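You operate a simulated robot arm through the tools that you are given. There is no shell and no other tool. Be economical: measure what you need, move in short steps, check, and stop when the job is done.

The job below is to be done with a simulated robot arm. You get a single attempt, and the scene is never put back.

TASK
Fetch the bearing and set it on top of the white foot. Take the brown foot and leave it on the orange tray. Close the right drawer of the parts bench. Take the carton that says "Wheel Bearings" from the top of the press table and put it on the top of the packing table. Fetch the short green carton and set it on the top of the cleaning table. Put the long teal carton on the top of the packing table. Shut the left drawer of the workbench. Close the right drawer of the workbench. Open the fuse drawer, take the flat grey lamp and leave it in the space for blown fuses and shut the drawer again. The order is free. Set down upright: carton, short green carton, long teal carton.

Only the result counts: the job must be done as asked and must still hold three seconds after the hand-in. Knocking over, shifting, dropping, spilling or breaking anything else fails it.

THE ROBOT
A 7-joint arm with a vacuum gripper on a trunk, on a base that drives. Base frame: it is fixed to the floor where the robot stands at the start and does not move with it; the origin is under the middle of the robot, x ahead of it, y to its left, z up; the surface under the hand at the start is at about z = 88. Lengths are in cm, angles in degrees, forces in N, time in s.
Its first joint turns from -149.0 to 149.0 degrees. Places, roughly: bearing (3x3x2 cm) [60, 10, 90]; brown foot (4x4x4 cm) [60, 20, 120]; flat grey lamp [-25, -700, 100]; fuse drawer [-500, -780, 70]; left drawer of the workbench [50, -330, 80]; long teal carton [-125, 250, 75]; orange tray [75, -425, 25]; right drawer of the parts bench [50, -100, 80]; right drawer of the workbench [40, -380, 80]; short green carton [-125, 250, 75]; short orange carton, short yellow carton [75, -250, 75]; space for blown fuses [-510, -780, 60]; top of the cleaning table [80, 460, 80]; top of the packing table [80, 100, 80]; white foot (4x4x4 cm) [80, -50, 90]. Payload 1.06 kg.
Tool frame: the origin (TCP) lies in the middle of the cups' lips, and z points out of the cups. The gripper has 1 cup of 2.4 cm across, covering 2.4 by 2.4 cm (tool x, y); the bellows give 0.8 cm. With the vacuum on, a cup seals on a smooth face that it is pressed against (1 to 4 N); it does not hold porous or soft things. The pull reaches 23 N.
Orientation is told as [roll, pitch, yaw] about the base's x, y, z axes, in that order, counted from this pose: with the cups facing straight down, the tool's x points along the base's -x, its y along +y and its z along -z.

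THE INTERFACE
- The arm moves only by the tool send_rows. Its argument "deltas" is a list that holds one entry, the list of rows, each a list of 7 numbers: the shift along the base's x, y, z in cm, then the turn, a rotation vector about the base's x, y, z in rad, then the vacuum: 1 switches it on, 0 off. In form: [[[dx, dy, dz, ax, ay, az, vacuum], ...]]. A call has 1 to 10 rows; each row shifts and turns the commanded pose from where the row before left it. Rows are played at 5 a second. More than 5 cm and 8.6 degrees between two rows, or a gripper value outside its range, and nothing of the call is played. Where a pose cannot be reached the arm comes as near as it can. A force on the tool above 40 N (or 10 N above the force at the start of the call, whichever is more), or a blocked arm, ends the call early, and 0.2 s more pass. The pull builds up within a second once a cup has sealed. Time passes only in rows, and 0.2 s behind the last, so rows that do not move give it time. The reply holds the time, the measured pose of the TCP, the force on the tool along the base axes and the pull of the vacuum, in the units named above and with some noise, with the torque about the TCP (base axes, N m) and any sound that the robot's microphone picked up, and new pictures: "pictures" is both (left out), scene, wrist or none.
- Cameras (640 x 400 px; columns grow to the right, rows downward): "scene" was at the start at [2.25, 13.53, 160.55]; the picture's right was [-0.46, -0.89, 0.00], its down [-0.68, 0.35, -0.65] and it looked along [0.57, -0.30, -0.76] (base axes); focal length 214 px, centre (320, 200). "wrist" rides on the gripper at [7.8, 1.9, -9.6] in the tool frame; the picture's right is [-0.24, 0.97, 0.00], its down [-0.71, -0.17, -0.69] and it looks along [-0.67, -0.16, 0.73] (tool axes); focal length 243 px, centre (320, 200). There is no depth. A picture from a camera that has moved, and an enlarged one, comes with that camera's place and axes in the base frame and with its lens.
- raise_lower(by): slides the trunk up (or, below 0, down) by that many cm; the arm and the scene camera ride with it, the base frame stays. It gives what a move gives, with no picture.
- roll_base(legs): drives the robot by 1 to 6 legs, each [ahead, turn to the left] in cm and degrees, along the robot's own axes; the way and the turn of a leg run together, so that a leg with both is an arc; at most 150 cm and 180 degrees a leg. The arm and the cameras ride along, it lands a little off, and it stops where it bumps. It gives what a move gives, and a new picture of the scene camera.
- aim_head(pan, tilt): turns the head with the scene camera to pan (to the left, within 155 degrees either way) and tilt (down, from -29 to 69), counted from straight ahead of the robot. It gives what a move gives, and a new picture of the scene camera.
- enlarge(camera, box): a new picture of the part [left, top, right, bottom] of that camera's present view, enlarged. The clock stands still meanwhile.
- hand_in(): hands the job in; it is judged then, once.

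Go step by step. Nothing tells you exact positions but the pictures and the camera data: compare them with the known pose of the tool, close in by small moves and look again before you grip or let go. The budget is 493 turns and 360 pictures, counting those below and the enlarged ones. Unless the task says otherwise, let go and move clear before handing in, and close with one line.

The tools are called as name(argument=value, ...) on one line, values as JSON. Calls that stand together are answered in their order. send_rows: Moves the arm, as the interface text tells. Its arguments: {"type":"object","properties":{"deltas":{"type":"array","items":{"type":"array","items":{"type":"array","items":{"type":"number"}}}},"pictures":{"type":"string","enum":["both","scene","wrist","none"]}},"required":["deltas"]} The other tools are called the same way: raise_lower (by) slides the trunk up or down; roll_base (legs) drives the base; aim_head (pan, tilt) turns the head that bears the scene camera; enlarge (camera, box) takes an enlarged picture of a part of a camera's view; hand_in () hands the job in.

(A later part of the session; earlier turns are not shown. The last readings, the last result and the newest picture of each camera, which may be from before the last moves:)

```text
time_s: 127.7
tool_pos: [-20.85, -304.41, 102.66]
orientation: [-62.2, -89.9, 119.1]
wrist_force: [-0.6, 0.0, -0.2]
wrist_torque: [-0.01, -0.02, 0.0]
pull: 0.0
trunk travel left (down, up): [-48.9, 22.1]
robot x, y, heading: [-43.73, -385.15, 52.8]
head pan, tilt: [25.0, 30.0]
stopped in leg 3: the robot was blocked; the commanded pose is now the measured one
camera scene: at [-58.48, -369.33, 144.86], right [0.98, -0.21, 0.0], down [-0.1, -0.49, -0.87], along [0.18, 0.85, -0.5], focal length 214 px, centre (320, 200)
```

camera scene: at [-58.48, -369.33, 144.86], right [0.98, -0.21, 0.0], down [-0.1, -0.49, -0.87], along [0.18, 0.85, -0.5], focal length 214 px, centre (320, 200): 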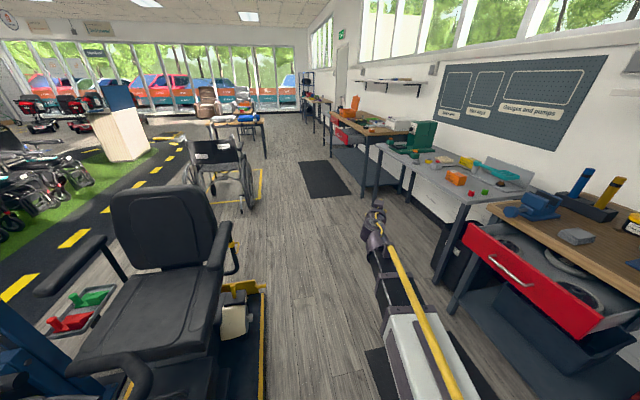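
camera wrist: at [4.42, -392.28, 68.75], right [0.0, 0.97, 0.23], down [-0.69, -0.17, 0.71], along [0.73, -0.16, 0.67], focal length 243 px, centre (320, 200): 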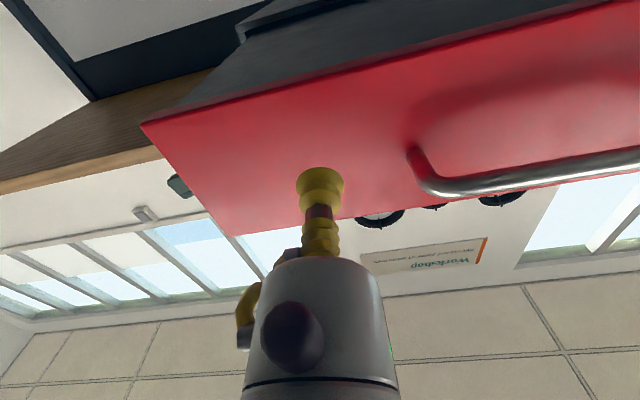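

The base bumped while turning right — probably its rear against the lift. Looking back before moving.

aim_head(pan=130, tilt=55)

aim_head(pan=80, tilt=60)

```text
time_s: 129.5
tool_pos: [-20.82, -304.5, 102.5]
orientation: [-56.2, -89.9, 113.4]
wrist_force: [0.5, -0.1, -0.6]
wrist_torque: [0.02, 0.03, 0.02]
pull: 0.1
trunk travel left (down, up): [-48.9, 22.1]
robot x, y, heading: [-44.05, -385.23, 52.9]
head pan, tilt: [130.0, 55.0]
camera scene: at [-67.55, -378.57, 141.26], right [-0.05, 1.0, 0.0], down [0.82, 0.04, -0.57], along [-0.57, -0.03, -0.82], focal length 214 px, centre (320, 200)
```

scene: 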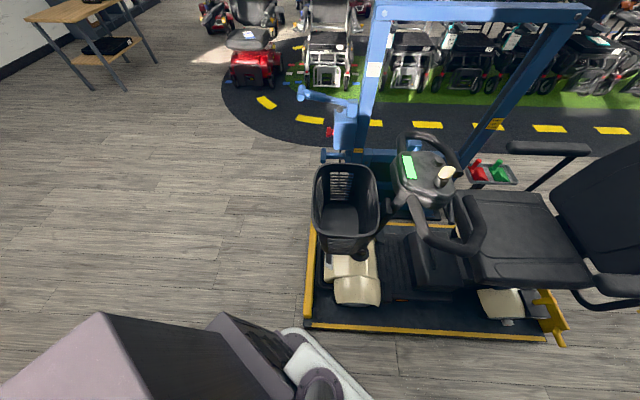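

```text
time_s: 130.7
tool_pos: [-20.91, -304.51, 102.64]
orientation: [-56.5, -89.9, 113.4]
wrist_force: [-0.2, 0.1, 0.5]
wrist_torque: [0.0, -0.01, 0.01]
pull: 0.0
trunk travel left (down, up): [-48.9, 22.1]
robot x, y, heading: [-43.87, -384.95, 53.1]
head pan, tilt: [80.0, 60.0]
camera scene: at [-64.91, -373.32, 140.65], right [0.73, 0.68, 0.0], down [0.59, -0.63, -0.5], along [-0.34, 0.36, -0.87], focal length 214 px, centre (320, 200)
```

scene: 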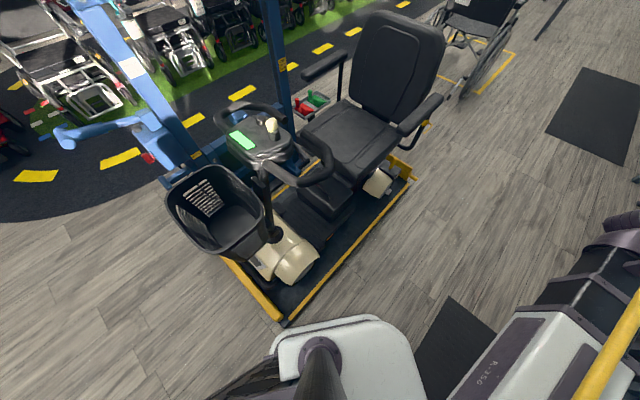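

The lift's platform edge is at x≈-80 and the base's rear corner met it. I'll retract the arm a bit, drive forward out of it and then turn.

send_rows(deltas=[[[-1.1, -3.9, 0, 0, 0, 0, 0], [-1.1, -3.9, 0, 0, 0, 0, 0], [-1.1, -3.9, 0, 0, 0, 0, 0], [0, 0, 0, 0, 0, 0, 0]]], pictures="none")

roll_base(legs=[[16, 0], [0, -50]])

```text
time_s: 131.7
tool_pos: [-23.83, -316.51, 102.86]
orientation: [-54.9, -89.9, 111.9]
wrist_force: [0.1, -0.4, -0.4]
wrist_torque: [-0.04, -0.02, -0.04]
pull: 0.0
trunk travel left (down, up): [-48.9, 22.1]
robot x, y, heading: [-43.88, -384.82, 53.0]
head pan, tilt: [80.0, 60.0]
```

```text
time_s: 135.4
tool_pos: [31.25, -343.87, 102.63]
orientation: [-54.6, -89.9, 61.4]
wrist_force: [-0.5, -0.7, -0.8]
wrist_torque: [-0.05, 0.04, -0.02]
pull: 0.0
trunk travel left (down, up): [-48.9, 22.1]
robot x, y, heading: [-33.96, -371.73, 2.6]
head pan, tilt: [80.0, 60.0]
camera scene: at [-38.9, -348.55, 140.65], right [0.99, -0.12, 0.0], down [-0.11, -0.86, -0.5], along [0.06, 0.5, -0.87], focal length 214 px, centre (320, 200)
```

scene: 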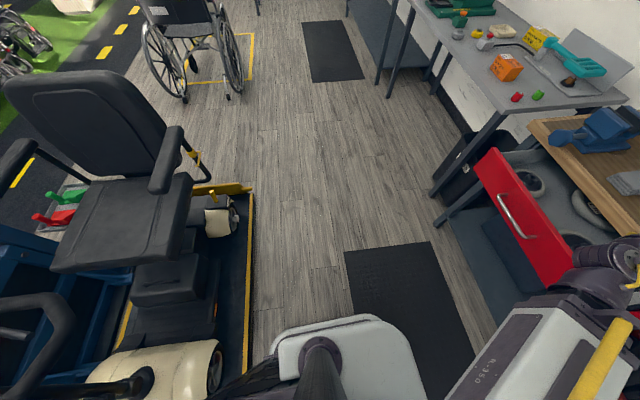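

Now over the left drawer; move left of its handle and pull back in front of it at height, then lower.

send_rows(deltas=[[[-1, 4.7, 0, 0, 0, 0, 0], [-1, 4.7, 0, 0, 0, 0, 0], [-2, 4.4, 0, 0, 0, 0, 0], [-2, 4.4, 0, 0, 0, 0, 0], [-2, 4.4, 0, 0, 0, 0, 0], [-2, 4.4, 0, 0, 0, 0, 0], [-2, 4.4, 0, 0, 0, 0, 0], [-3, 2, 0, 0, 0, 0, 0], [-4, 0, 0, 0, 0, 0, 0], [-4, 0, 0, 0, 0, 0, 0]]], pictures="none")

aim_head(pan=35, tilt=40)

```text
time_s: 137.6
tool_pos: [8.2, -310.29, 102.71]
orientation: [-50.1, -89.9, 57.0]
wrist_force: [0.3, -0.1, 0.4]
wrist_torque: [0.02, -0.01, 0.02]
pull: 0.0
trunk travel left (down, up): [-48.9, 22.1]
robot x, y, heading: [-34.62, -372.11, 2.8]
head pan, tilt: [80.0, 60.0]
```

```text
time_s: 138.7
tool_pos: [8.34, -310.15, 102.99]
orientation: [-56.9, -89.9, 63.4]
wrist_force: [-0.8, 1.2, -0.2]
wrist_torque: [0.0, -0.03, 0.01]
pull: 0.0
trunk travel left (down, up): [-48.9, 22.1]
robot x, y, heading: [-34.41, -371.91, 2.6]
head pan, tilt: [35.0, 40.0]
camera scene: at [-33.03, -349.94, 143.32], right [0.61, -0.79, 0.0], down [-0.51, -0.39, -0.77], along [0.6, 0.47, -0.64], focal length 214 px, centre (320, 200)
```

scene: 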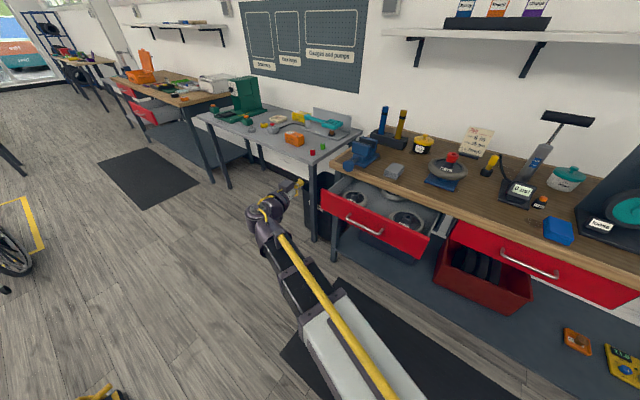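

Drawer front at x≈29, left end y≈-302, handle from y≈-317. I'm lined up at y≈-310; lower and push.

raise_lower(by=-26)

send_rows(deltas=[[[2, 0, 0, 0, 0, 0, 0], [2, 0, 0, 0, 0, 0, 0], [2, 0, 0, 0, 0, 0, 0], [2, 0, 0, 0, 0, 0, 0], [2, 0, 0, 0, 0, 0, 0], [0, 0, 0, 0, 0, 0, 0]]])

```text
time_s: 141.4
tool_pos: [8.24, -310.16, 76.82]
orientation: [-56.4, -89.9, 63.0]
wrist_force: [1.0, -0.2, -0.2]
wrist_torque: [0.02, 0.03, 0.02]
pull: 0.1
trunk travel left (down, up): [-22.9, 48.1]
robot x, y, heading: [-34.28, -372.01, 2.7]
head pan, tilt: [35.0, 40.0]
```

```text
time_s: 142.8
tool_pos: [18.14, -310.18, 76.94]
orientation: [-54.8, -90.0, 61.5]
wrist_force: [0.1, -0.2, -0.6]
wrist_torque: [0.01, -0.01, 0.01]
pull: 0.1
trunk travel left (down, up): [-22.9, 48.1]
robot x, y, heading: [-34.65, -372.01, 2.6]
head pan, tilt: [35.0, 40.0]
camera scene: at [-33.03, -349.95, 117.33], right [0.61, -0.79, 0.0], down [-0.51, -0.39, -0.77], along [0.61, 0.47, -0.64], focal length 214 px, centre (320, 200)
camera wrist: at [8.35, -309.54, 69.18], right [-0.11, 0.97, 0.23], down [-0.66, -0.25, 0.71], along [0.74, -0.07, 0.67], focal length 243 px, centre (320, 200)
```

scene: 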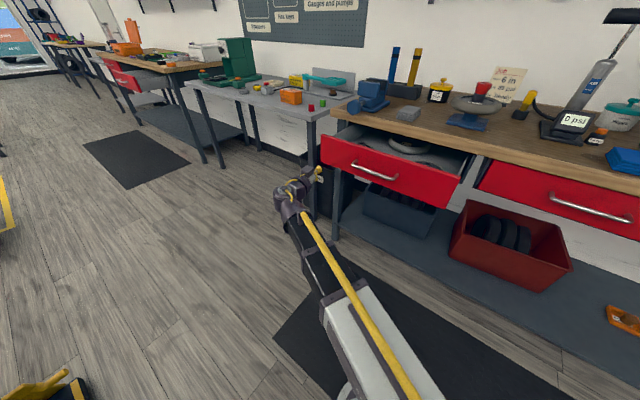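
wrist: 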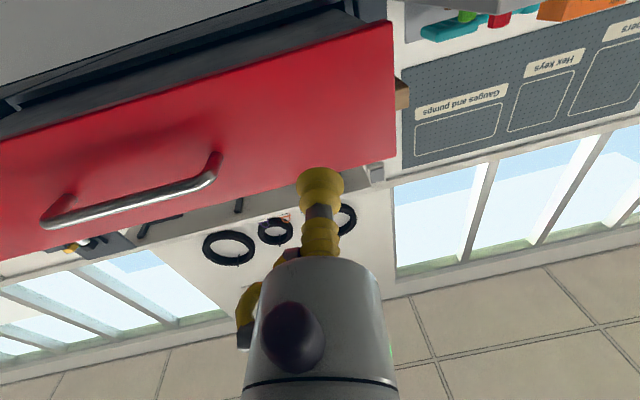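

Contact point is well on the face. Push.

send_rows(deltas=[[[2, 0, 0, 0, 0, 0, 0], [2, 0, 0, 0, 0, 0, 0], [2, 0, 0, 0, 0, 0, 0], [1.2, 0, 0, 0, 0, 0, 0], [1.2, 0, 0, 0, 0, 0, 0], [1.2, 0, 0, 0, 0, 0, 0], [1.2, 0, 0, 0, 0, 0, 0], [1.2, 0, 0, 0, 0, 0, 0], [1.2, 0, 0, 0, 0, 0, 0], [1.2, 0, 0, 0, 0, 0, 0]]], pictures="none")

send_rows(deltas=[[[1.2, 0, 0, 0, 0, 0, 0], [1.2, 0, 0, 0, 0, 0, 0], [1.2, 0, 0, 0, 0, 0, 0], [1.2, 0, 0, 0, 0, 0, 0], [1.2, 0, 0, 0, 0, 0, 0], [1.2, 0, 0, 0, 0, 0, 0], [1.2, 0, 0, 0, 0, 0, 0], [1.2, 0, 0, 0, 0, 0, 0], [0, 0, 0, 0, 0, 0, 0]]], pictures="scene")

```text
time_s: 145.0
tool_pos: [32.76, -310.23, 76.76]
orientation: [-54.7, -89.9, 61.4]
wrist_force: [0.4, -0.7, 0.3]
wrist_torque: [-0.02, 0.0, -0.04]
pull: 0.1
trunk travel left (down, up): [-22.9, 48.1]
robot x, y, heading: [-34.46, -371.83, 2.5]
head pan, tilt: [35.0, 40.0]
```

```text
time_s: 147.0
tool_pos: [42.26, -310.34, 76.78]
orientation: [-54.2, -89.9, 61.0]
wrist_force: [-1.4, -0.4, 0.9]
wrist_torque: [-0.02, -0.01, 0.01]
pull: 0.0
trunk travel left (down, up): [-22.9, 48.1]
robot x, y, heading: [-34.29, -371.16, 2.8]
head pan, tilt: [35.0, 40.0]
camera scene: at [-33.02, -349.95, 117.33], right [0.61, -0.79, 0.0], down [-0.51, -0.39, -0.77], along [0.61, 0.47, -0.64], focal length 214 px, centre (320, 200)
```

scene: 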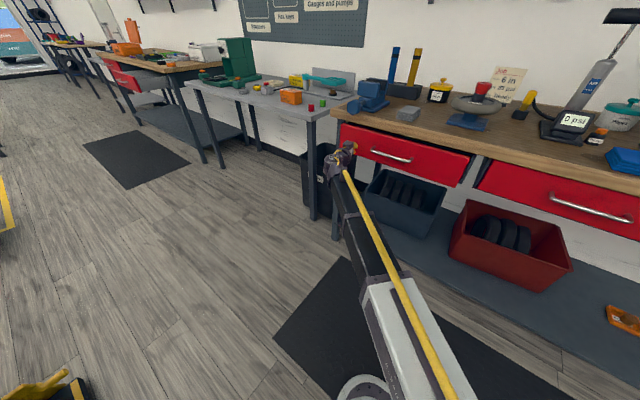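

send_rows(deltas=[[[1, 0, 0, 0, 0, 0, 0], [1, 0, 0, 0, 0, 0, 0], [1, 0, 0, 0, 0, 0, 0], [1, 0, 0, 0, 0, 0, 0], [0.6, 0, 0, 0, 0, 0, 0], [0.6, 0, 0, 0, 0, 0, 0], [0.6, 0, 0, 0, 0, 0, 0], [0.6, 0, 0, 0, 0, 0, 0], [0.6, 0, 0, 0, 0, 0, 0]]], pictures="scene")

```text
time_s: 148.7
tool_pos: [47.57, -310.09, 76.92]
orientation: [-57.3, -89.8, 64.4]
wrist_force: [-12.8, -2.6, 1.9]
wrist_torque: [-0.02, 0.04, 0.01]
pull: 0.1
trunk travel left (down, up): [-22.9, 48.1]
robot x, y, heading: [-34.32, -372.19, 2.8]
head pan, tilt: [35.0, 40.0]
stopped in row 8: the force on the tool passed its limit at 48 N (the readings are from after the stop); the commanded pose is now the measured one
camera scene: at [-33.3, -349.97, 117.34], right [0.62, -0.79, 0.0], down [-0.51, -0.4, -0.77], along [0.6, 0.47, -0.64], focal length 214 px, centre (320, 200)
```

scene: 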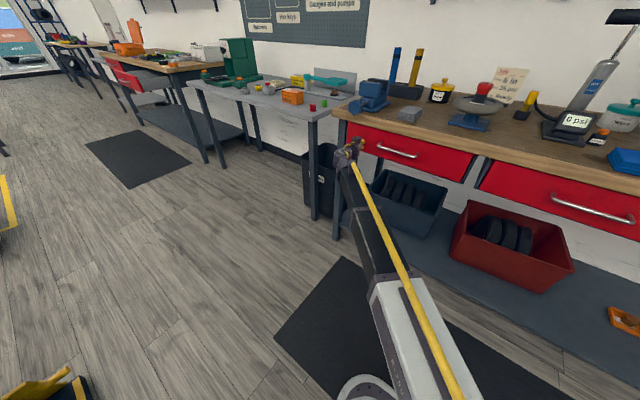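

Left workbench drawer is shut. Now retract, raise, and head south to find the lamp and the fuse drawer.

send_rows(deltas=[[[-3, 0, 0, 0, 0, 0, 0], [-4, 0, 0, 0, 0, 0, 0], [-4, 0, 0, 0, 0, 0, 0], [-4, 0, 0, 0, 0, 0, 0], [-4, -2, 0, 0, 0, 0, 0], [-4, -2, 0, 0, 0, 0, 0], [-3, -3, 0, 0, 0, 0, 0], [-2, -4, 0, 0, 0, 0, 0]]], pictures="none")

raise_lower(by=28)

roll_base(legs=[[0, -92], [60, 0]])

aim_head(pan=0, tilt=15)

```text
time_s: 150.5
tool_pos: [19.7, -321.31, 76.69]
orientation: [-26.2, -89.8, 33.0]
wrist_force: [0.7, -0.6, -0.2]
wrist_torque: [0.02, 0.04, -0.01]
pull: 0.0
trunk travel left (down, up): [-22.9, 48.1]
robot x, y, heading: [-34.08, -371.9, 3.1]
head pan, tilt: [35.0, 40.0]
```

```text
time_s: 153.3
tool_pos: [19.9, -321.22, 104.94]
orientation: [-28.2, -89.8, 35.1]
wrist_force: [-0.6, 0.2, -0.8]
wrist_torque: [-0.05, 0.0, -0.01]
pull: 0.0
trunk travel left (down, up): [-50.9, 20.1]
robot x, y, heading: [-34.53, -372.33, 2.9]
head pan, tilt: [35.0, 40.0]
```

```text
time_s: 160.6
tool_pos: [15.03, -487.95, 104.77]
orientation: [-28.7, -89.8, -56.5]
wrist_force: [-0.2, 0.0, 0.3]
wrist_torque: [0.0, -0.02, 0.06]
pull: 0.0
trunk travel left (down, up): [-50.9, 20.1]
robot x, y, heading: [-33.56, -431.79, -89.2]
head pan, tilt: [35.0, 40.0]
camera scene: at [-11.86, -433.95, 145.33], right [-0.81, -0.59, 0.0], down [-0.38, 0.52, -0.77], along [0.45, -0.62, -0.64], focal length 214 px, centre (320, 200)
```

scene: 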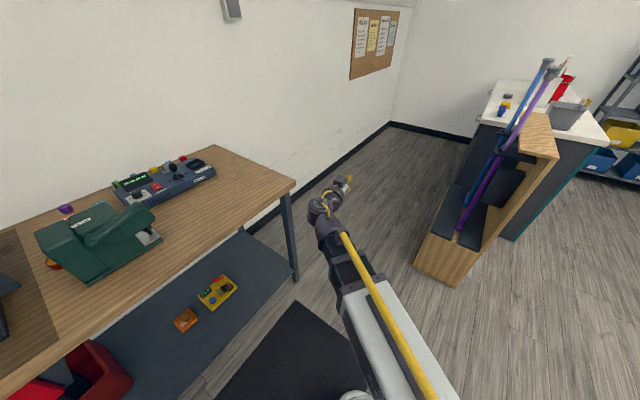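

```text
time_s: 161.6
tool_pos: [15.06, -487.93, 104.77]
orientation: [-27.0, -89.8, -58.4]
wrist_force: [0.6, -0.8, -0.4]
wrist_torque: [-0.02, -0.02, 0.0]
pull: 0.0
trunk travel left (down, up): [-50.9, 20.1]
robot x, y, heading: [-33.55, -431.8, -89.0]
head pan, tilt: [0.0, 15.0]
camera scene: at [-16.69, -436.41, 149.28], right [-1.0, -0.02, 0.0], down [0.0, 0.26, -0.97], along [0.02, -0.97, -0.26], focal length 214 px, centre (320, 200)
```

scene: 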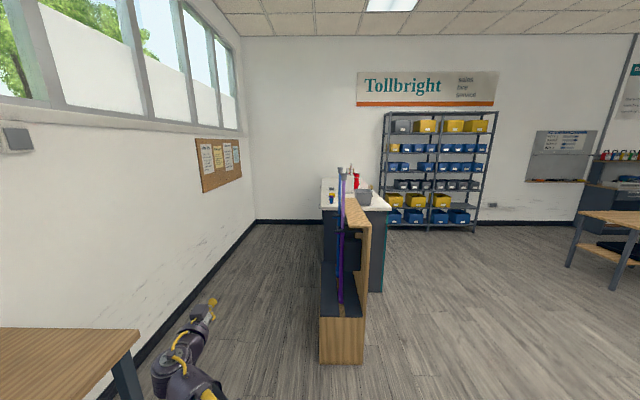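

enlarge(camera="scene", box=[300, 150, 420, 230])

enlarge(camera="scene", box=[500, 100, 640, 300])

```text
5.00 times, centred on (360, 190) of scene
camera zoom: at [-16.69, -436.41, 149.28], right [-1.0, -0.02, 0.0], down [0.0, 0.26, -0.97], along [0.02, -0.97, -0.26], focal length 1072 px, centre (120, 250)
```

zoom: 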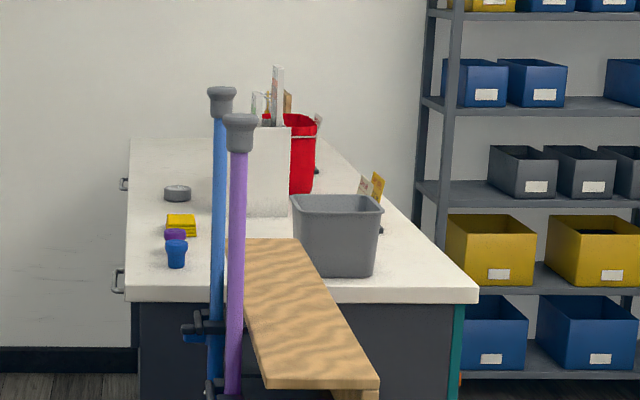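

```text
2.00 times, centred on (570, 200) of scene
camera zoom: at [-16.69, -436.41, 149.28], right [-1.0, -0.02, 0.0], down [0.0, 0.26, -0.97], along [0.02, -0.97, -0.26], focal length 429 px, centre (-180, 200)
```

zoom: 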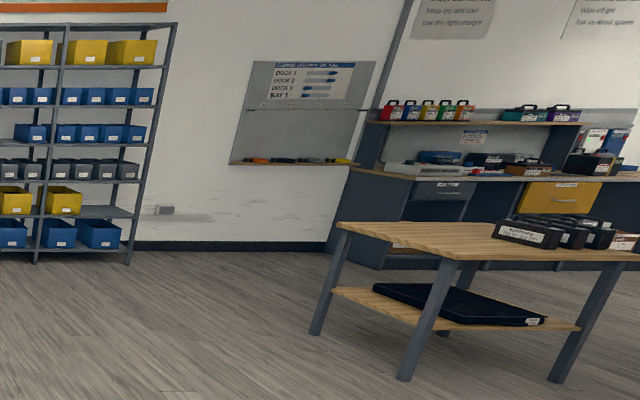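

The flat grey lamp is a puck near the counter's east edge (~[-25, -670…-700]). The fuse bench is on the far wall to the right. Looking in that direction to plan a path.

aim_head(pan=-55, tilt=15)

```text
time_s: 162.9
tool_pos: [15.13, -488.0, 104.78]
orientation: [-27.3, -89.8, -58.2]
wrist_force: [0.2, -0.2, 0.4]
wrist_torque: [-0.02, 0.03, 0.03]
pull: 0.1
trunk travel left (down, up): [-50.9, 20.1]
robot x, y, heading: [-33.61, -432.09, -89.0]
head pan, tilt: [-55.0, 15.0]
camera scene: at [-24.41, -432.55, 149.28], right [-0.59, 0.81, 0.0], down [0.21, 0.15, -0.97], along [-0.78, -0.57, -0.26], focal length 214 px, centre (320, 200)
```

scene: 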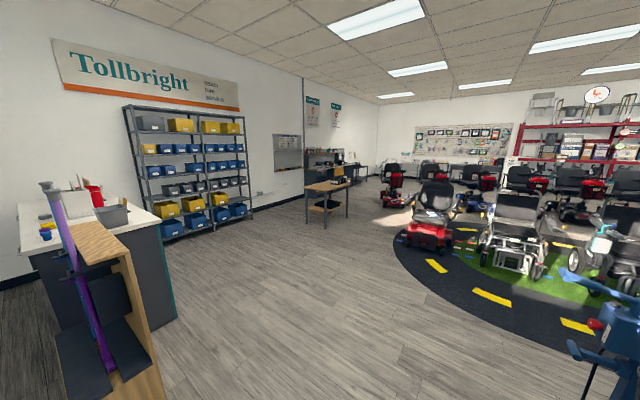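

Path: pass north of the wooden table, then turn to the fuse bench. First centre the arm ahead of the robot.

send_rows(deltas=[[[-4.4, -2.2, 0, 0, 0, 0, 0], [-4.4, -2.2, 0, 0, 0, 0, 0], [-4.4, -2.2, 0, 0, 0, 0, 0], [-4.4, -2.2, 0, 0, 0, 0, 0], [-4.4, -2.2, 0, 0, 0, 0, 0], [-4.8, -1, 0, 0, 0, 0, 0], [-4.8, -1, 0, 0, 0, 0, 0], [-4.8, 0, 0, 0, 0, 0, 0], [-4.8, 0, 0, 0, 0, 0, 0], [-4.8, 0, 0, 0, 0, 0, 0]]], pictures="none")

roll_base(legs=[[0, -62.5], [150, 0], [118, 0], [0, -22], [100, 0]])

aim_head(pan=20, tilt=15)

```text
time_s: 165.1
tool_pos: [-30.95, -504.74, 104.68]
orientation: [-85.4, -81.9, -2.1]
wrist_force: [0.5, 0.1, 0.9]
wrist_torque: [0.0, 0.04, -0.06]
pull: 0.1
out of reach, approached as far as the arm can: row 6, 7, 8, 9
trunk travel left (down, up): [-50.9, 20.1]
robot x, y, heading: [-33.86, -431.67, -89.1]
head pan, tilt: [-55.0, 15.0]
```

```text
time_s: 186.7
tool_pos: [-439.5, -573.93, 105.08]
orientation: [-26.3, -89.8, -145.4]
wrist_force: [-0.3, -0.6, -0.7]
wrist_torque: [-0.01, -0.01, 0.0]
pull: 0.1
trunk travel left (down, up): [-50.9, 20.1]
robot x, y, heading: [-367.46, -565.29, -175.5]
head pan, tilt: [-55.0, 15.0]
camera scene: at [-367.33, -575.04, 149.29], right [0.77, 0.64, 0.0], down [0.16, -0.2, -0.97], along [-0.61, 0.75, -0.26], focal length 214 px, centre (320, 200)
```

scene: 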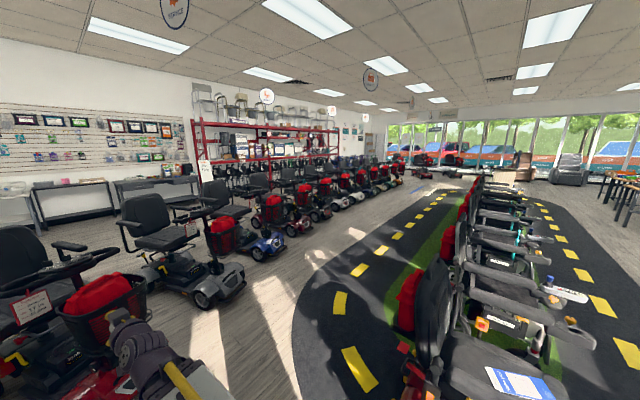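

```text
time_s: 188.1
tool_pos: [-439.54, -573.99, 104.95]
orientation: [-25.8, -89.8, -146.0]
wrist_force: [0.2, 0.0, -0.1]
wrist_torque: [-0.02, 0.0, -0.01]
pull: 0.0
trunk travel left (down, up): [-50.9, 20.1]
robot x, y, heading: [-367.11, -565.98, -175.7]
head pan, tilt: [20.0, 15.0]
camera scene: at [-369.91, -586.11, 149.28], right [-0.41, 0.91, 0.0], down [0.24, 0.11, -0.97], along [-0.88, -0.4, -0.26], focal length 214 px, centre (320, 200)
```

scene: 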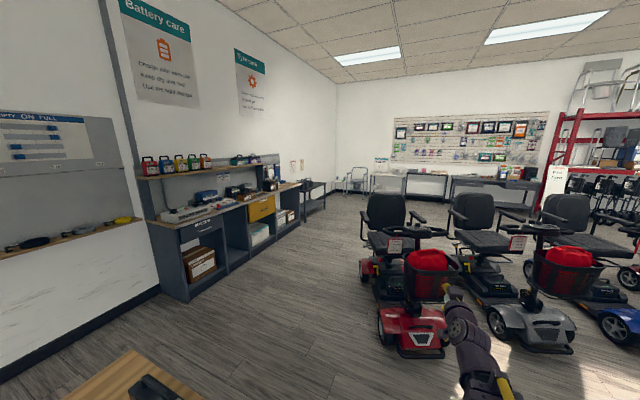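

The dark drawer at the near end of that bench (~[-504, -780, 66]) should be the fuse drawer. Let me confirm its label, and raise the arm for clearance.

enlarge(camera="scene", box=[140, 140, 320, 310])

raise_lower(by=20)

roll_base(legs=[[45, 0], [0, 53], [128, 0], [0, 32]])

aim_head(pan=-10, tilt=40)

```text
2.35 times, centred on (230, 225) of scene
camera zoom: at [-369.91, -586.11, 149.28], right [-0.41, 0.91, 0.0], down [0.24, 0.11, -0.97], along [-0.88, -0.4, -0.26], focal length 505 px, centre (532, 141)
```

zoom: 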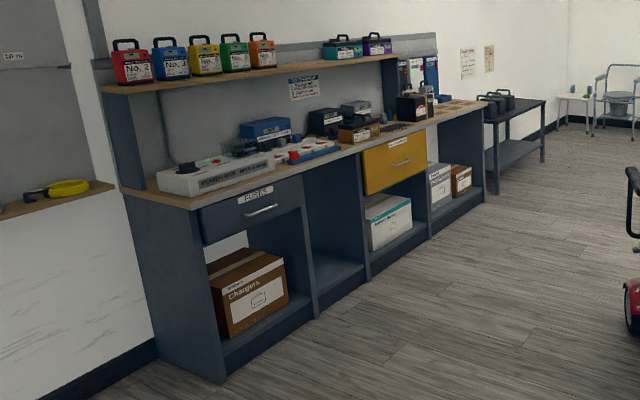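

```text
time_s: 190.3
tool_pos: [-439.55, -573.95, 125.08]
orientation: [-25.7, -89.8, -146.0]
wrist_force: [0.3, -0.3, 0.2]
wrist_torque: [-0.02, -0.06, -0.01]
pull: 0.1
trunk travel left (down, up): [-70.9, 0.1]
robot x, y, heading: [-367.19, -565.79, -175.3]
head pan, tilt: [20.0, 15.0]
```

```text
time_s: 202.9
tool_pos: [-477.69, -749.28, 125.05]
orientation: [-30.2, -89.8, -56.8]
wrist_force: [-0.7, -0.5, 0.2]
wrist_torque: [-0.02, 0.0, -0.01]
pull: 0.0
trunk travel left (down, up): [-70.9, 0.1]
robot x, y, heading: [-479.08, -676.58, -91.0]
head pan, tilt: [20.0, 15.0]
camera scene: at [-459.07, -680.81, 169.28], right [-0.95, -0.33, 0.0], down [-0.08, 0.24, -0.97], along [0.31, -0.91, -0.26], focal length 214 px, centre (320, 200)
```

scene: 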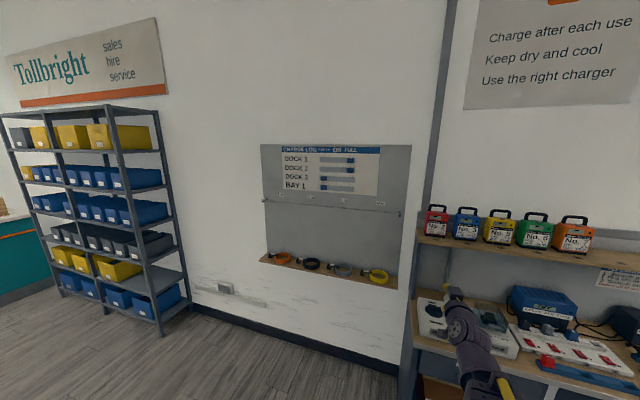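

```text
time_s: 203.8
tool_pos: [-477.7, -749.24, 125.02]
orientation: [-28.8, -89.9, -58.4]
wrist_force: [0.8, 0.2, -0.9]
wrist_torque: [-0.02, 0.0, 0.01]
pull: 0.1
trunk travel left (down, up): [-70.9, 0.1]
robot x, y, heading: [-479.18, -676.1, -91.1]
head pan, tilt: [-10.0, 40.0]
camera scene: at [-463.75, -680.33, 165.34], right [-0.98, 0.19, 0.0], down [0.12, 0.63, -0.77], along [-0.15, -0.75, -0.64], focal length 214 px, centre (320, 200)
```

scene: 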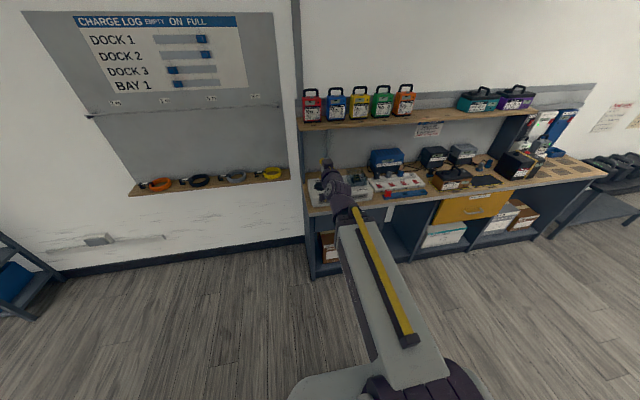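

The "FUSES" drawer is right ahead. Lowering the horizontal tool to its height and looking.

raise_lower(by=-40)

raise_lower(by=-12)

send_rows(deltas=[[[-4, 0, 0, 0, 0, 0, 0], [-4, 0, 0, 0, 0, 0, 0], [0, 0, 0, 0, 0, 0, 0]]])

```text
time_s: 207.7
tool_pos: [-477.66, -749.22, 84.96]
orientation: [-28.5, -89.7, -58.6]
wrist_force: [0.4, 0.3, 0.2]
wrist_torque: [-0.03, -0.03, 0.0]
pull: 0.1
trunk travel left (down, up): [-30.9, 40.1]
robot x, y, heading: [-479.05, -676.64, -91.1]
head pan, tilt: [-10.0, 40.0]
```

```text
time_s: 209.2
tool_pos: [-477.64, -749.14, 73.0]
orientation: [-28.3, -89.7, -58.7]
wrist_force: [-0.5, -0.6, 1.0]
wrist_torque: [0.03, -0.01, 0.01]
pull: 0.1
trunk travel left (down, up): [-18.9, 52.1]
robot x, y, heading: [-478.9, -676.37, -90.9]
head pan, tilt: [-10.0, 40.0]
```

```text
time_s: 210.0
tool_pos: [-485.76, -749.05, 73.04]
orientation: [-29.8, -89.8, -57.3]
wrist_force: [-0.1, 0.1, 0.5]
wrist_torque: [0.01, -0.02, 0.02]
pull: 0.0
trunk travel left (down, up): [-18.9, 52.1]
robot x, y, heading: [-479.18, -676.42, -90.8]
head pan, tilt: [-10.0, 40.0]
camera scene: at [-463.76, -680.32, 113.33], right [-0.98, 0.19, 0.0], down [0.12, 0.63, -0.77], along [-0.15, -0.75, -0.64], focal length 214 px, centre (320, 200)
camera wrist: at [-484.47, -739.53, 65.32], right [0.97, 0.05, 0.23], down [-0.2, 0.67, 0.71], along [-0.12, -0.74, 0.66], focal length 243 px, centre (320, 200)
```

scene: 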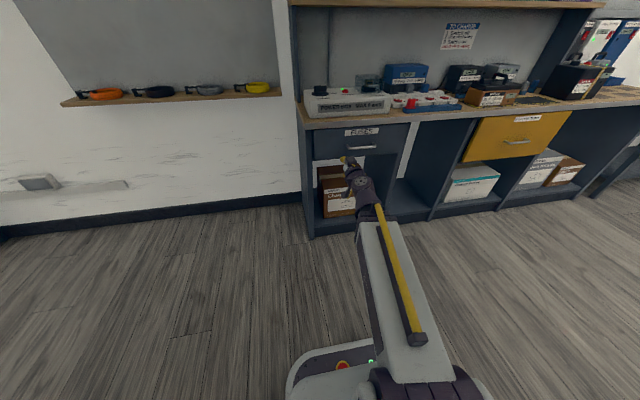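
wrist: 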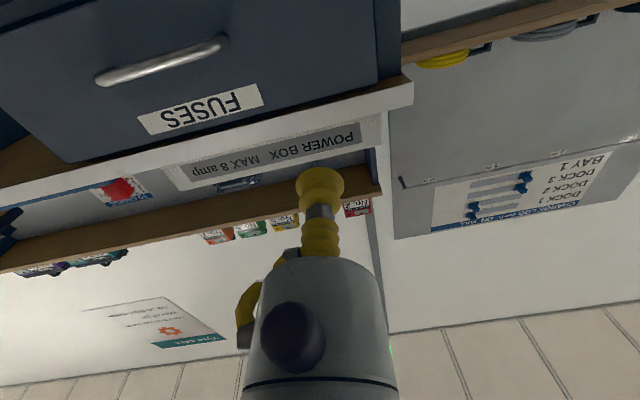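

Drawer face spans x≈-479…-527, z≈60–74; handle near x=-495…-512. I'll aim the cup at the smooth face east of the handle: [-487, ~-775, 66].

send_rows(deltas=[[[-0.7, 0, -2.5, 0, 0, -0.06, 0], [-0.7, 0, -2.5, 0, 0, 0, 0], [0, -2, -2, 0, 0, 0, 0], [0, -4, 0, 0, 0, 0, 0], [0, -4, 0, 0, 0, 0, 0], [0, 0, 0, 0, 0, 0, 0]]], pictures="wrist")

```text
time_s: 211.4
tool_pos: [-486.93, -759.25, 66.41]
orientation: [-32.9, -89.8, -57.6]
wrist_force: [-0.4, -1.2, 0.1]
wrist_torque: [0.0, 0.0, 0.03]
pull: 0.0
trunk travel left (down, up): [-18.9, 52.1]
robot x, y, heading: [-478.9, -676.0, -91.1]
head pan, tilt: [-10.0, 40.0]
camera wrist: at [-484.99, -749.89, 58.65], right [0.97, -0.01, 0.23], down [-0.16, 0.68, 0.71], along [-0.17, -0.73, 0.66], focal length 243 px, centre (320, 200)
```

wrist: 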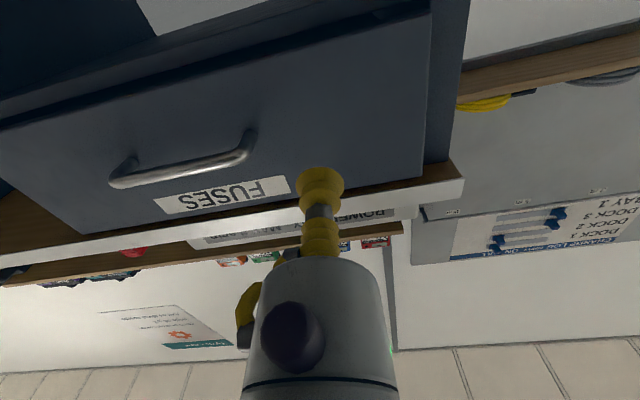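

The contact point projects onto clean face. Approach with vacuum on.

send_rows(deltas=[[[0, -4, 0, 0, 0, 0, 1], [0, -4, 0, 0, 0, 0, 1], [0, -2, 0, 0, 0, 0, 1], [0, -1, 0, 0, 0, 0, 1], [0, 0, 0, 0, 0, 0, 1]]], pictures="wrist")

```text
time_s: 212.6
tool_pos: [-486.88, -770.27, 66.11]
orientation: [-37.1, -89.8, -53.4]
wrist_force: [3.6, 7.9, -0.5]
wrist_torque: [-0.03, 0.01, 0.1]
pull: 22.8
trunk travel left (down, up): [-18.9, 52.1]
robot x, y, heading: [-479.06, -676.04, -91.1]
head pan, tilt: [-10.0, 40.0]
camera wrist: at [-484.9, -760.82, 58.45], right [0.97, -0.01, 0.23], down [-0.16, 0.69, 0.71], along [-0.17, -0.73, 0.66], focal length 243 px, centre (320, 200)
```

wrist: 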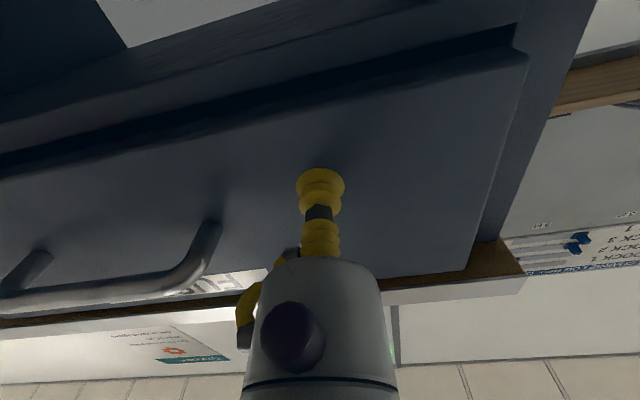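

Sealed on the drawer. Pull it open slowly.

send_rows(deltas=[[[0, 1, 0, 0, 0, 0, 1], [0, 1, 0, 0, 0, 0, 1], [0, 1, 0, 0, 0, 0, 1], [0, 1.5, 0, 0, 0, 0, 1], [0, 1.5, 0, 0, 0, 0, 1], [0, 1.5, 0, 0, 0, 0, 1], [0, 1.5, 0, 0, 0, 0, 1]]], pictures="scene")

```text
time_s: 214.2
tool_pos: [-487.24, -761.1, 65.99]
orientation: [-15.5, -89.9, -75.1]
wrist_force: [-1.9, 1.3, 9.6]
wrist_torque: [0.03, -0.06, -0.02]
pull: 22.9
trunk travel left (down, up): [-18.9, 52.1]
robot x, y, heading: [-479.18, -676.32, -91.0]
head pan, tilt: [-10.0, 40.0]
camera scene: at [-463.76, -680.26, 113.34], right [-0.98, 0.19, 0.0], down [0.12, 0.63, -0.77], along [-0.15, -0.75, -0.64], focal length 214 px, centre (320, 200)
```

scene: 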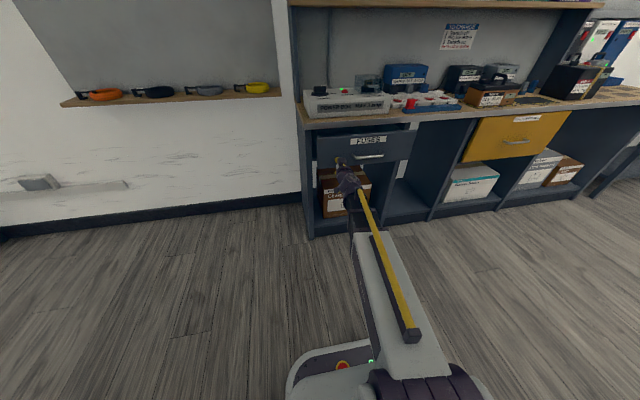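

It opens. Keep pulling.

send_rows(deltas=[[[0, 1.5, 0, 0, 0, 0, 1], [0, 1.5, 0, 0, 0, 0, 1], [0, 1.5, 0, 0, 0, 0, 1], [0, 1.5, 0, 0, 0, 0, 1], [0, 1.5, 0, 0, 0, 0, 1], [0, 1.5, 0, 0, 0, 0, 1], [0, 1.5, 0, 0, 0, 0, 1], [0, 1.5, 0, 0, 0, 0, 1]]], pictures="scene")

```text
time_s: 216.0
tool_pos: [-487.2, -749.33, 66.07]
orientation: [-7.9, -89.9, -82.5]
wrist_force: [1.2, 1.9, -9.3]
wrist_torque: [-0.03, -0.08, 0.0]
pull: 22.3
trunk travel left (down, up): [-18.9, 52.1]
robot x, y, heading: [-478.95, -676.36, -91.1]
head pan, tilt: [-10.0, 40.0]
camera scene: at [-463.76, -680.37, 113.32], right [-0.98, 0.19, 0.0], down [0.12, 0.63, -0.77], along [-0.15, -0.75, -0.64], focal length 214 px, centre (320, 200)
```

scene: 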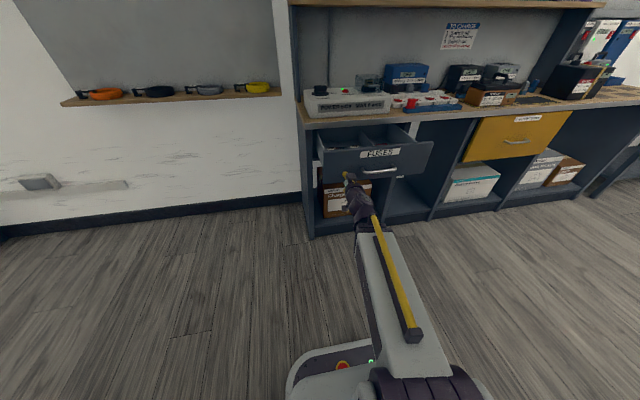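

send_rows(deltas=[[[0, 1.5, 0, 0, 0, 0, 1], [0, 1.5, 0, 0, 0, 0, 1], [0, 1.5, 0, 0, 0, 0, 1], [0, 0, 0, 0, 0, 0, 1]]], pictures="none")

enlarge(camera="scene", box=[290, 80, 450, 220])

```text
time_s: 217.0
tool_pos: [-487.7, -748.45, 65.86]
orientation: [-49.4, -89.7, -41.2]
wrist_force: [7.1, 1.7, 4.4]
wrist_torque: [-0.02, 0.11, 0.03]
pull: 22.7
out of reach, approached as far as the arm can: row 1, 2, 3
trunk travel left (down, up): [-18.9, 52.1]
robot x, y, heading: [-479.05, -676.13, -90.7]
head pan, tilt: [-10.0, 40.0]
```

```text
2.86 times, centred on (370, 150) of scene
camera zoom: at [-463.71, -680.27, 113.33], right [-0.98, 0.19, 0.0], down [0.12, 0.63, -0.77], along [-0.15, -0.75, -0.64], focal length 613 px, centre (177, 343)
```

zoom: 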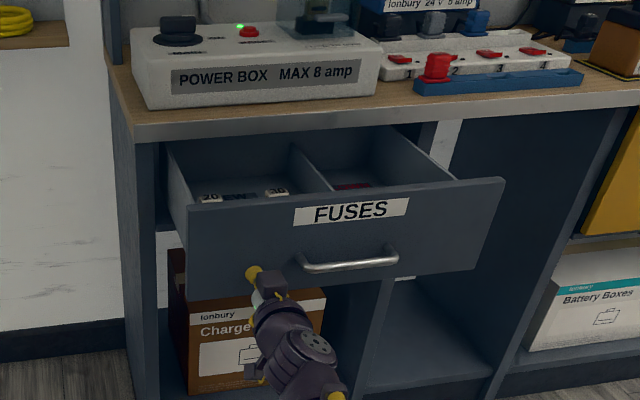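

The right compartment has a red label (probably "BLOWN"). I'll pull it a bit further by backing the base 6 cm.

roll_base(legs=[[-6, 0]])

enlarge(camera="scene", box=[290, 80, 450, 220])

```text
time_s: 217.9
tool_pos: [-487.53, -742.53, 65.73]
orientation: [-8.8, -89.8, -81.7]
wrist_force: [-9.4, -0.8, -2.4]
wrist_torque: [-0.15, -0.05, 0.11]
pull: 22.8
trunk travel left (down, up): [-18.9, 52.1]
robot x, y, heading: [-479.08, -670.43, -90.9]
head pan, tilt: [-10.0, 40.0]
camera scene: at [-463.71, -674.33, 113.34], right [-0.98, 0.19, 0.0], down [0.12, 0.63, -0.77], along [-0.15, -0.75, -0.64], focal length 214 px, centre (320, 200)
```

scene: 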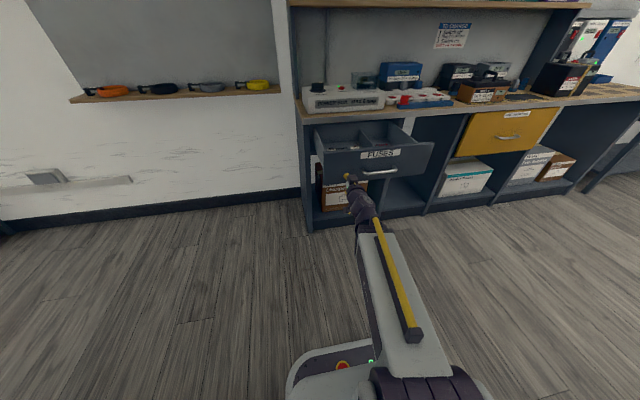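

```text
2.86 times, centred on (370, 150) of scene
camera zoom: at [-463.71, -674.33, 113.34], right [-0.98, 0.19, 0.0], down [0.12, 0.63, -0.77], along [-0.15, -0.75, -0.64], focal length 613 px, centre (177, 343)
```

zoom: 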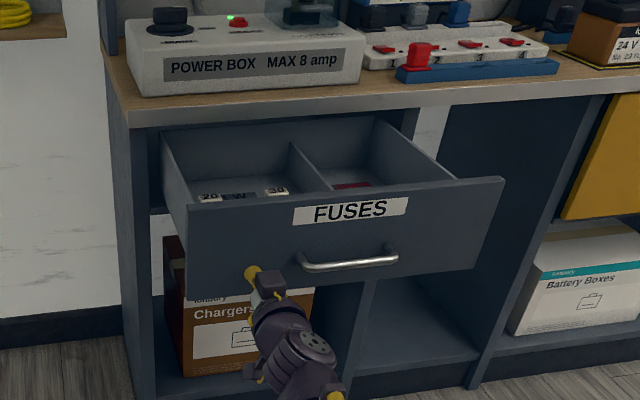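

Open about 28 cm. Release, back off and look inside from above.

send_rows(deltas=[[[0, 0, 0, 0, 0, 0, 0], [0, 0, 0, 0, 0, 0, 0], [0, 0, 0, 0, 0, 0, 0], [0, 0, 0, 0, 0, 0, 0], [0, 0, 0, 0, 0, 0, 0]]], pictures="none")

roll_base(legs=[[-25, 0]])

raise_lower(by=40)

raise_lower(by=12)

enlarge(camera="scene", box=[270, 80, 450, 220])

```text
time_s: 219.2
tool_pos: [-487.43, -742.62, 65.78]
orientation: [-20.6, -89.8, -69.9]
wrist_force: [0.0, 0.4, -0.5]
wrist_torque: [0.02, 0.0, 0.0]
pull: 0.1
trunk travel left (down, up): [-18.9, 52.1]
robot x, y, heading: [-479.16, -670.45, -91.2]
head pan, tilt: [-10.0, 40.0]
```

```text
time_s: 221.0
tool_pos: [-487.44, -717.29, 65.61]
orientation: [-21.0, -89.8, -69.9]
wrist_force: [0.0, -0.3, -0.4]
wrist_torque: [0.02, 0.01, -0.03]
pull: 0.1
trunk travel left (down, up): [-18.9, 52.1]
robot x, y, heading: [-478.48, -644.64, -91.4]
head pan, tilt: [-10.0, 40.0]
camera scene: at [-463.14, -649.19, 113.33], right [-0.98, 0.2, 0.0], down [0.13, 0.63, -0.77], along [-0.15, -0.75, -0.64], focal length 214 px, centre (320, 200)
```

scene: 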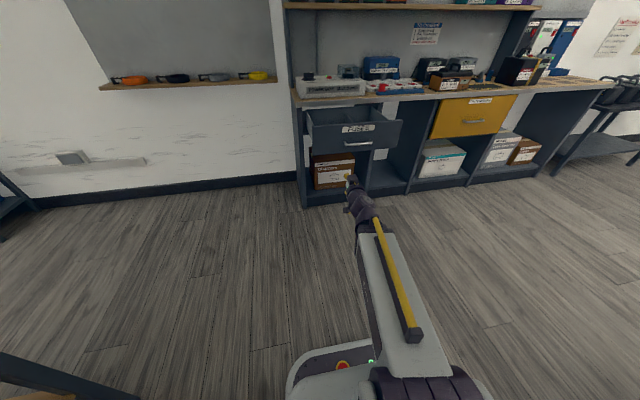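

```text
time_s: 224.8
tool_pos: [-487.53, -717.19, 105.76]
orientation: [-21.1, -89.8, -69.8]
wrist_force: [-0.3, 0.1, 0.6]
wrist_torque: [0.02, -0.03, 0.01]
pull: 0.0
trunk travel left (down, up): [-58.9, 12.1]
robot x, y, heading: [-478.62, -644.94, -91.2]
head pan, tilt: [-10.0, 40.0]
```

```text
time_s: 226.3
tool_pos: [-487.49, -717.24, 117.64]
orientation: [-21.5, -89.7, -69.4]
wrist_force: [-0.4, -0.3, -0.2]
wrist_torque: [0.02, 0.02, 0.02]
pull: 0.0
trunk travel left (down, up): [-70.9, 0.1]
robot x, y, heading: [-478.43, -645.06, -91.3]
head pan, tilt: [-10.0, 40.0]
```

```text
2.86 times, centred on (360, 150) of scene
camera zoom: at [-463.13, -649.2, 165.33], right [-0.98, 0.2, 0.0], down [0.13, 0.63, -0.77], along [-0.15, -0.75, -0.64], focal length 613 px, centre (206, 343)
```

zoom: 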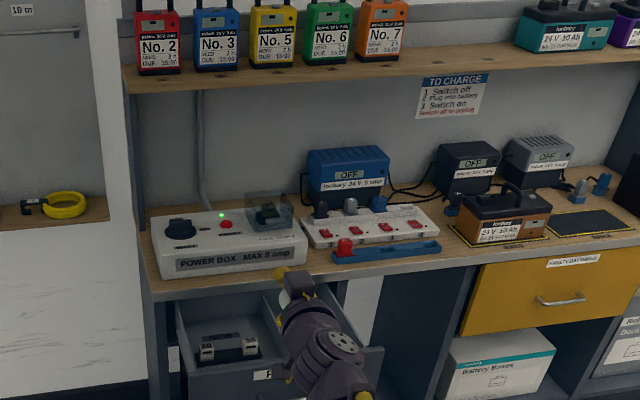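

Now turn the tool back to vertical (rotation about +x), keeping the TCP in place.

send_rows(deltas=[[[0, 0, -0.5, 0.131, 0, 0, 0], [0, 0, -0.5, 0.131, 0, 0, 0], [0, 0, -0.5, 0.131, 0, 0, 0], [0, 0, -0.5, 0.131, 0, 0, 0], [0, 0, -0.5, 0.131, 0, 0, 0], [0, 0, -0.5, 0.131, 0, 0, 0]]], pictures="none")

send_rows(deltas=[[[0, 0, -0.5, 0.131, 0, 0, 0], [0, 0, -0.5, 0.131, 0, 0, 0], [0, 0, -0.5, 0.131, 0, 0, 0], [0, 0, -0.5, 0.131, 0, 0, 0], [0, 0, -0.5, 0.131, 0, 0, 0], [0, 0, -0.5, 0.13, 0, 0, 0], [0, 0, 0, 0, 0, 0, 0]]], pictures="scene")

```text
time_s: 227.7
tool_pos: [-487.04, -717.23, 115.37]
orientation: [0.4, -51.2, -89.8]
wrist_force: [-0.5, -0.6, 0.5]
wrist_torque: [0.03, 0.01, -0.04]
pull: 0.0
out of reach, approached as far as the arm can: row 1, 2
trunk travel left (down, up): [-70.9, 0.1]
robot x, y, heading: [-478.64, -645.24, -91.2]
head pan, tilt: [-10.0, 40.0]
```

```text
time_s: 229.3
tool_pos: [-487.11, -717.32, 112.23]
orientation: [0.5, -6.3, -89.8]
wrist_force: [0.1, -0.1, 0.2]
wrist_torque: [-0.02, 0.0, 0.0]
pull: 0.1
trunk travel left (down, up): [-70.9, 0.1]
robot x, y, heading: [-478.42, -644.89, -91.5]
head pan, tilt: [-10.0, 40.0]
camera scene: at [-463.14, -649.2, 165.33], right [-0.98, 0.2, 0.0], down [0.13, 0.63, -0.77], along [-0.15, -0.75, -0.64], focal length 214 px, centre (320, 200)
```

scene: 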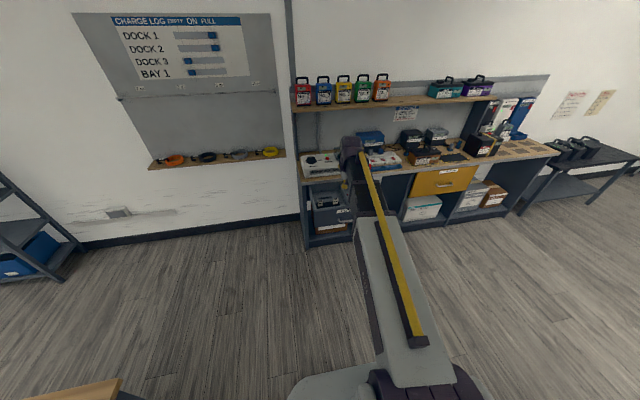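

Finish levelling, raise a bit, then drive back east toward the counter's far side, where the lamp sits near the edge.

send_rows(deltas=[[[0, -2, 4, 0.055, 0, 0, 0], [0, -2, 4, 0.055, 0, 0, 0], [0, 0, 0, 0, 0, 0, 0]]], pictures="none")

roll_base(legs=[[0, 140], [101, 0], [0, -41], [150, 0], [14, 0], [0, 9]])

```text
time_s: 230.1
tool_pos: [-486.92, -721.36, 120.38]
orientation: [0.5, 0.0, -89.9]
wrist_force: [-1.2, -0.6, 1.3]
wrist_torque: [0.01, 0.01, -0.05]
pull: 0.1
trunk travel left (down, up): [-70.9, 0.1]
robot x, y, heading: [-478.58, -645.24, -91.5]
head pan, tilt: [-10.0, 40.0]
```

```text
time_s: 251.5
tool_pos: [-189.65, -502.68, 120.39]
orientation: [0.6, -0.1, 25.2]
wrist_force: [0.0, 0.0, -0.5]
wrist_torque: [0.01, 0.04, -0.01]
pull: 0.0
trunk travel left (down, up): [-70.9, 0.1]
robot x, y, heading: [-262.56, -527.43, 23.6]
head pan, tilt: [-10.0, 40.0]
camera scene: at [-265.23, -511.37, 165.32], right [0.23, -0.97, 0.0], down [-0.62, -0.15, -0.77], along [0.74, 0.18, -0.64], focal length 214 px, centre (320, 200)
```

scene: 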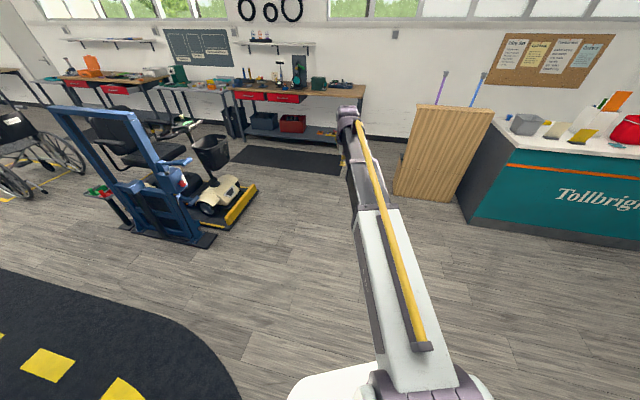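

On course. Continue to the gap east of the crutch rack.

roll_base(legs=[[0, -10.6], [150, 0], [104, 0]])

aim_head(pan=-60, tilt=30)

```text
time_s: 264.7
tool_pos: [62.56, -451.87, 120.36]
orientation: [0.6, -0.1, 17.0]
wrist_force: [-0.4, 0.5, 0.7]
wrist_torque: [0.01, 0.0, -0.03]
pull: 0.1
trunk travel left (down, up): [-70.9, 0.1]
robot x, y, heading: [-13.27, -465.78, 15.3]
head pan, tilt: [-10.0, 40.0]
camera scene: at [-13.51, -449.8, 165.33], right [0.09, -1.0, 0.0], down [-0.64, -0.06, -0.77], along [0.76, 0.07, -0.64], focal length 214 px, centre (320, 200)
```

scene: 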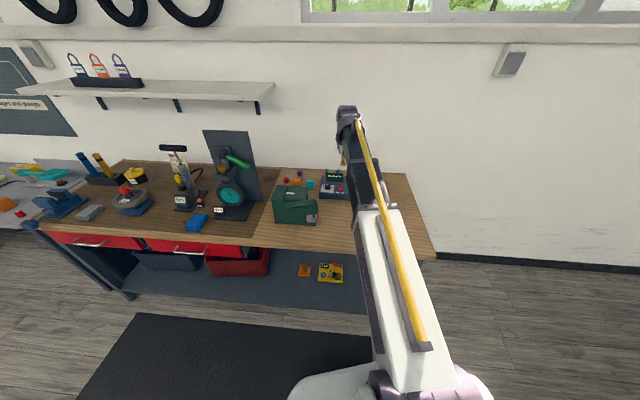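

```text
time_s: 265.9
tool_pos: [62.57, -451.87, 120.38]
orientation: [0.5, -0.1, 17.1]
wrist_force: [-0.6, -0.3, 0.0]
wrist_torque: [-0.02, 0.0, 0.01]
pull: 0.1
trunk travel left (down, up): [-70.9, 0.1]
robot x, y, heading: [-12.83, -466.01, 15.5]
head pan, tilt: [-60.0, 30.0]
camera scene: at [-15.54, -456.95, 166.86], right [-0.7, -0.71, 0.0], down [-0.36, 0.35, -0.87], along [0.62, -0.61, -0.5], focal length 214 px, centre (320, 200)
```

scene: 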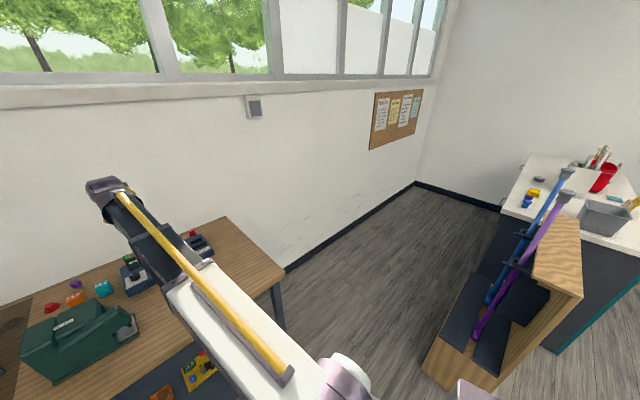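

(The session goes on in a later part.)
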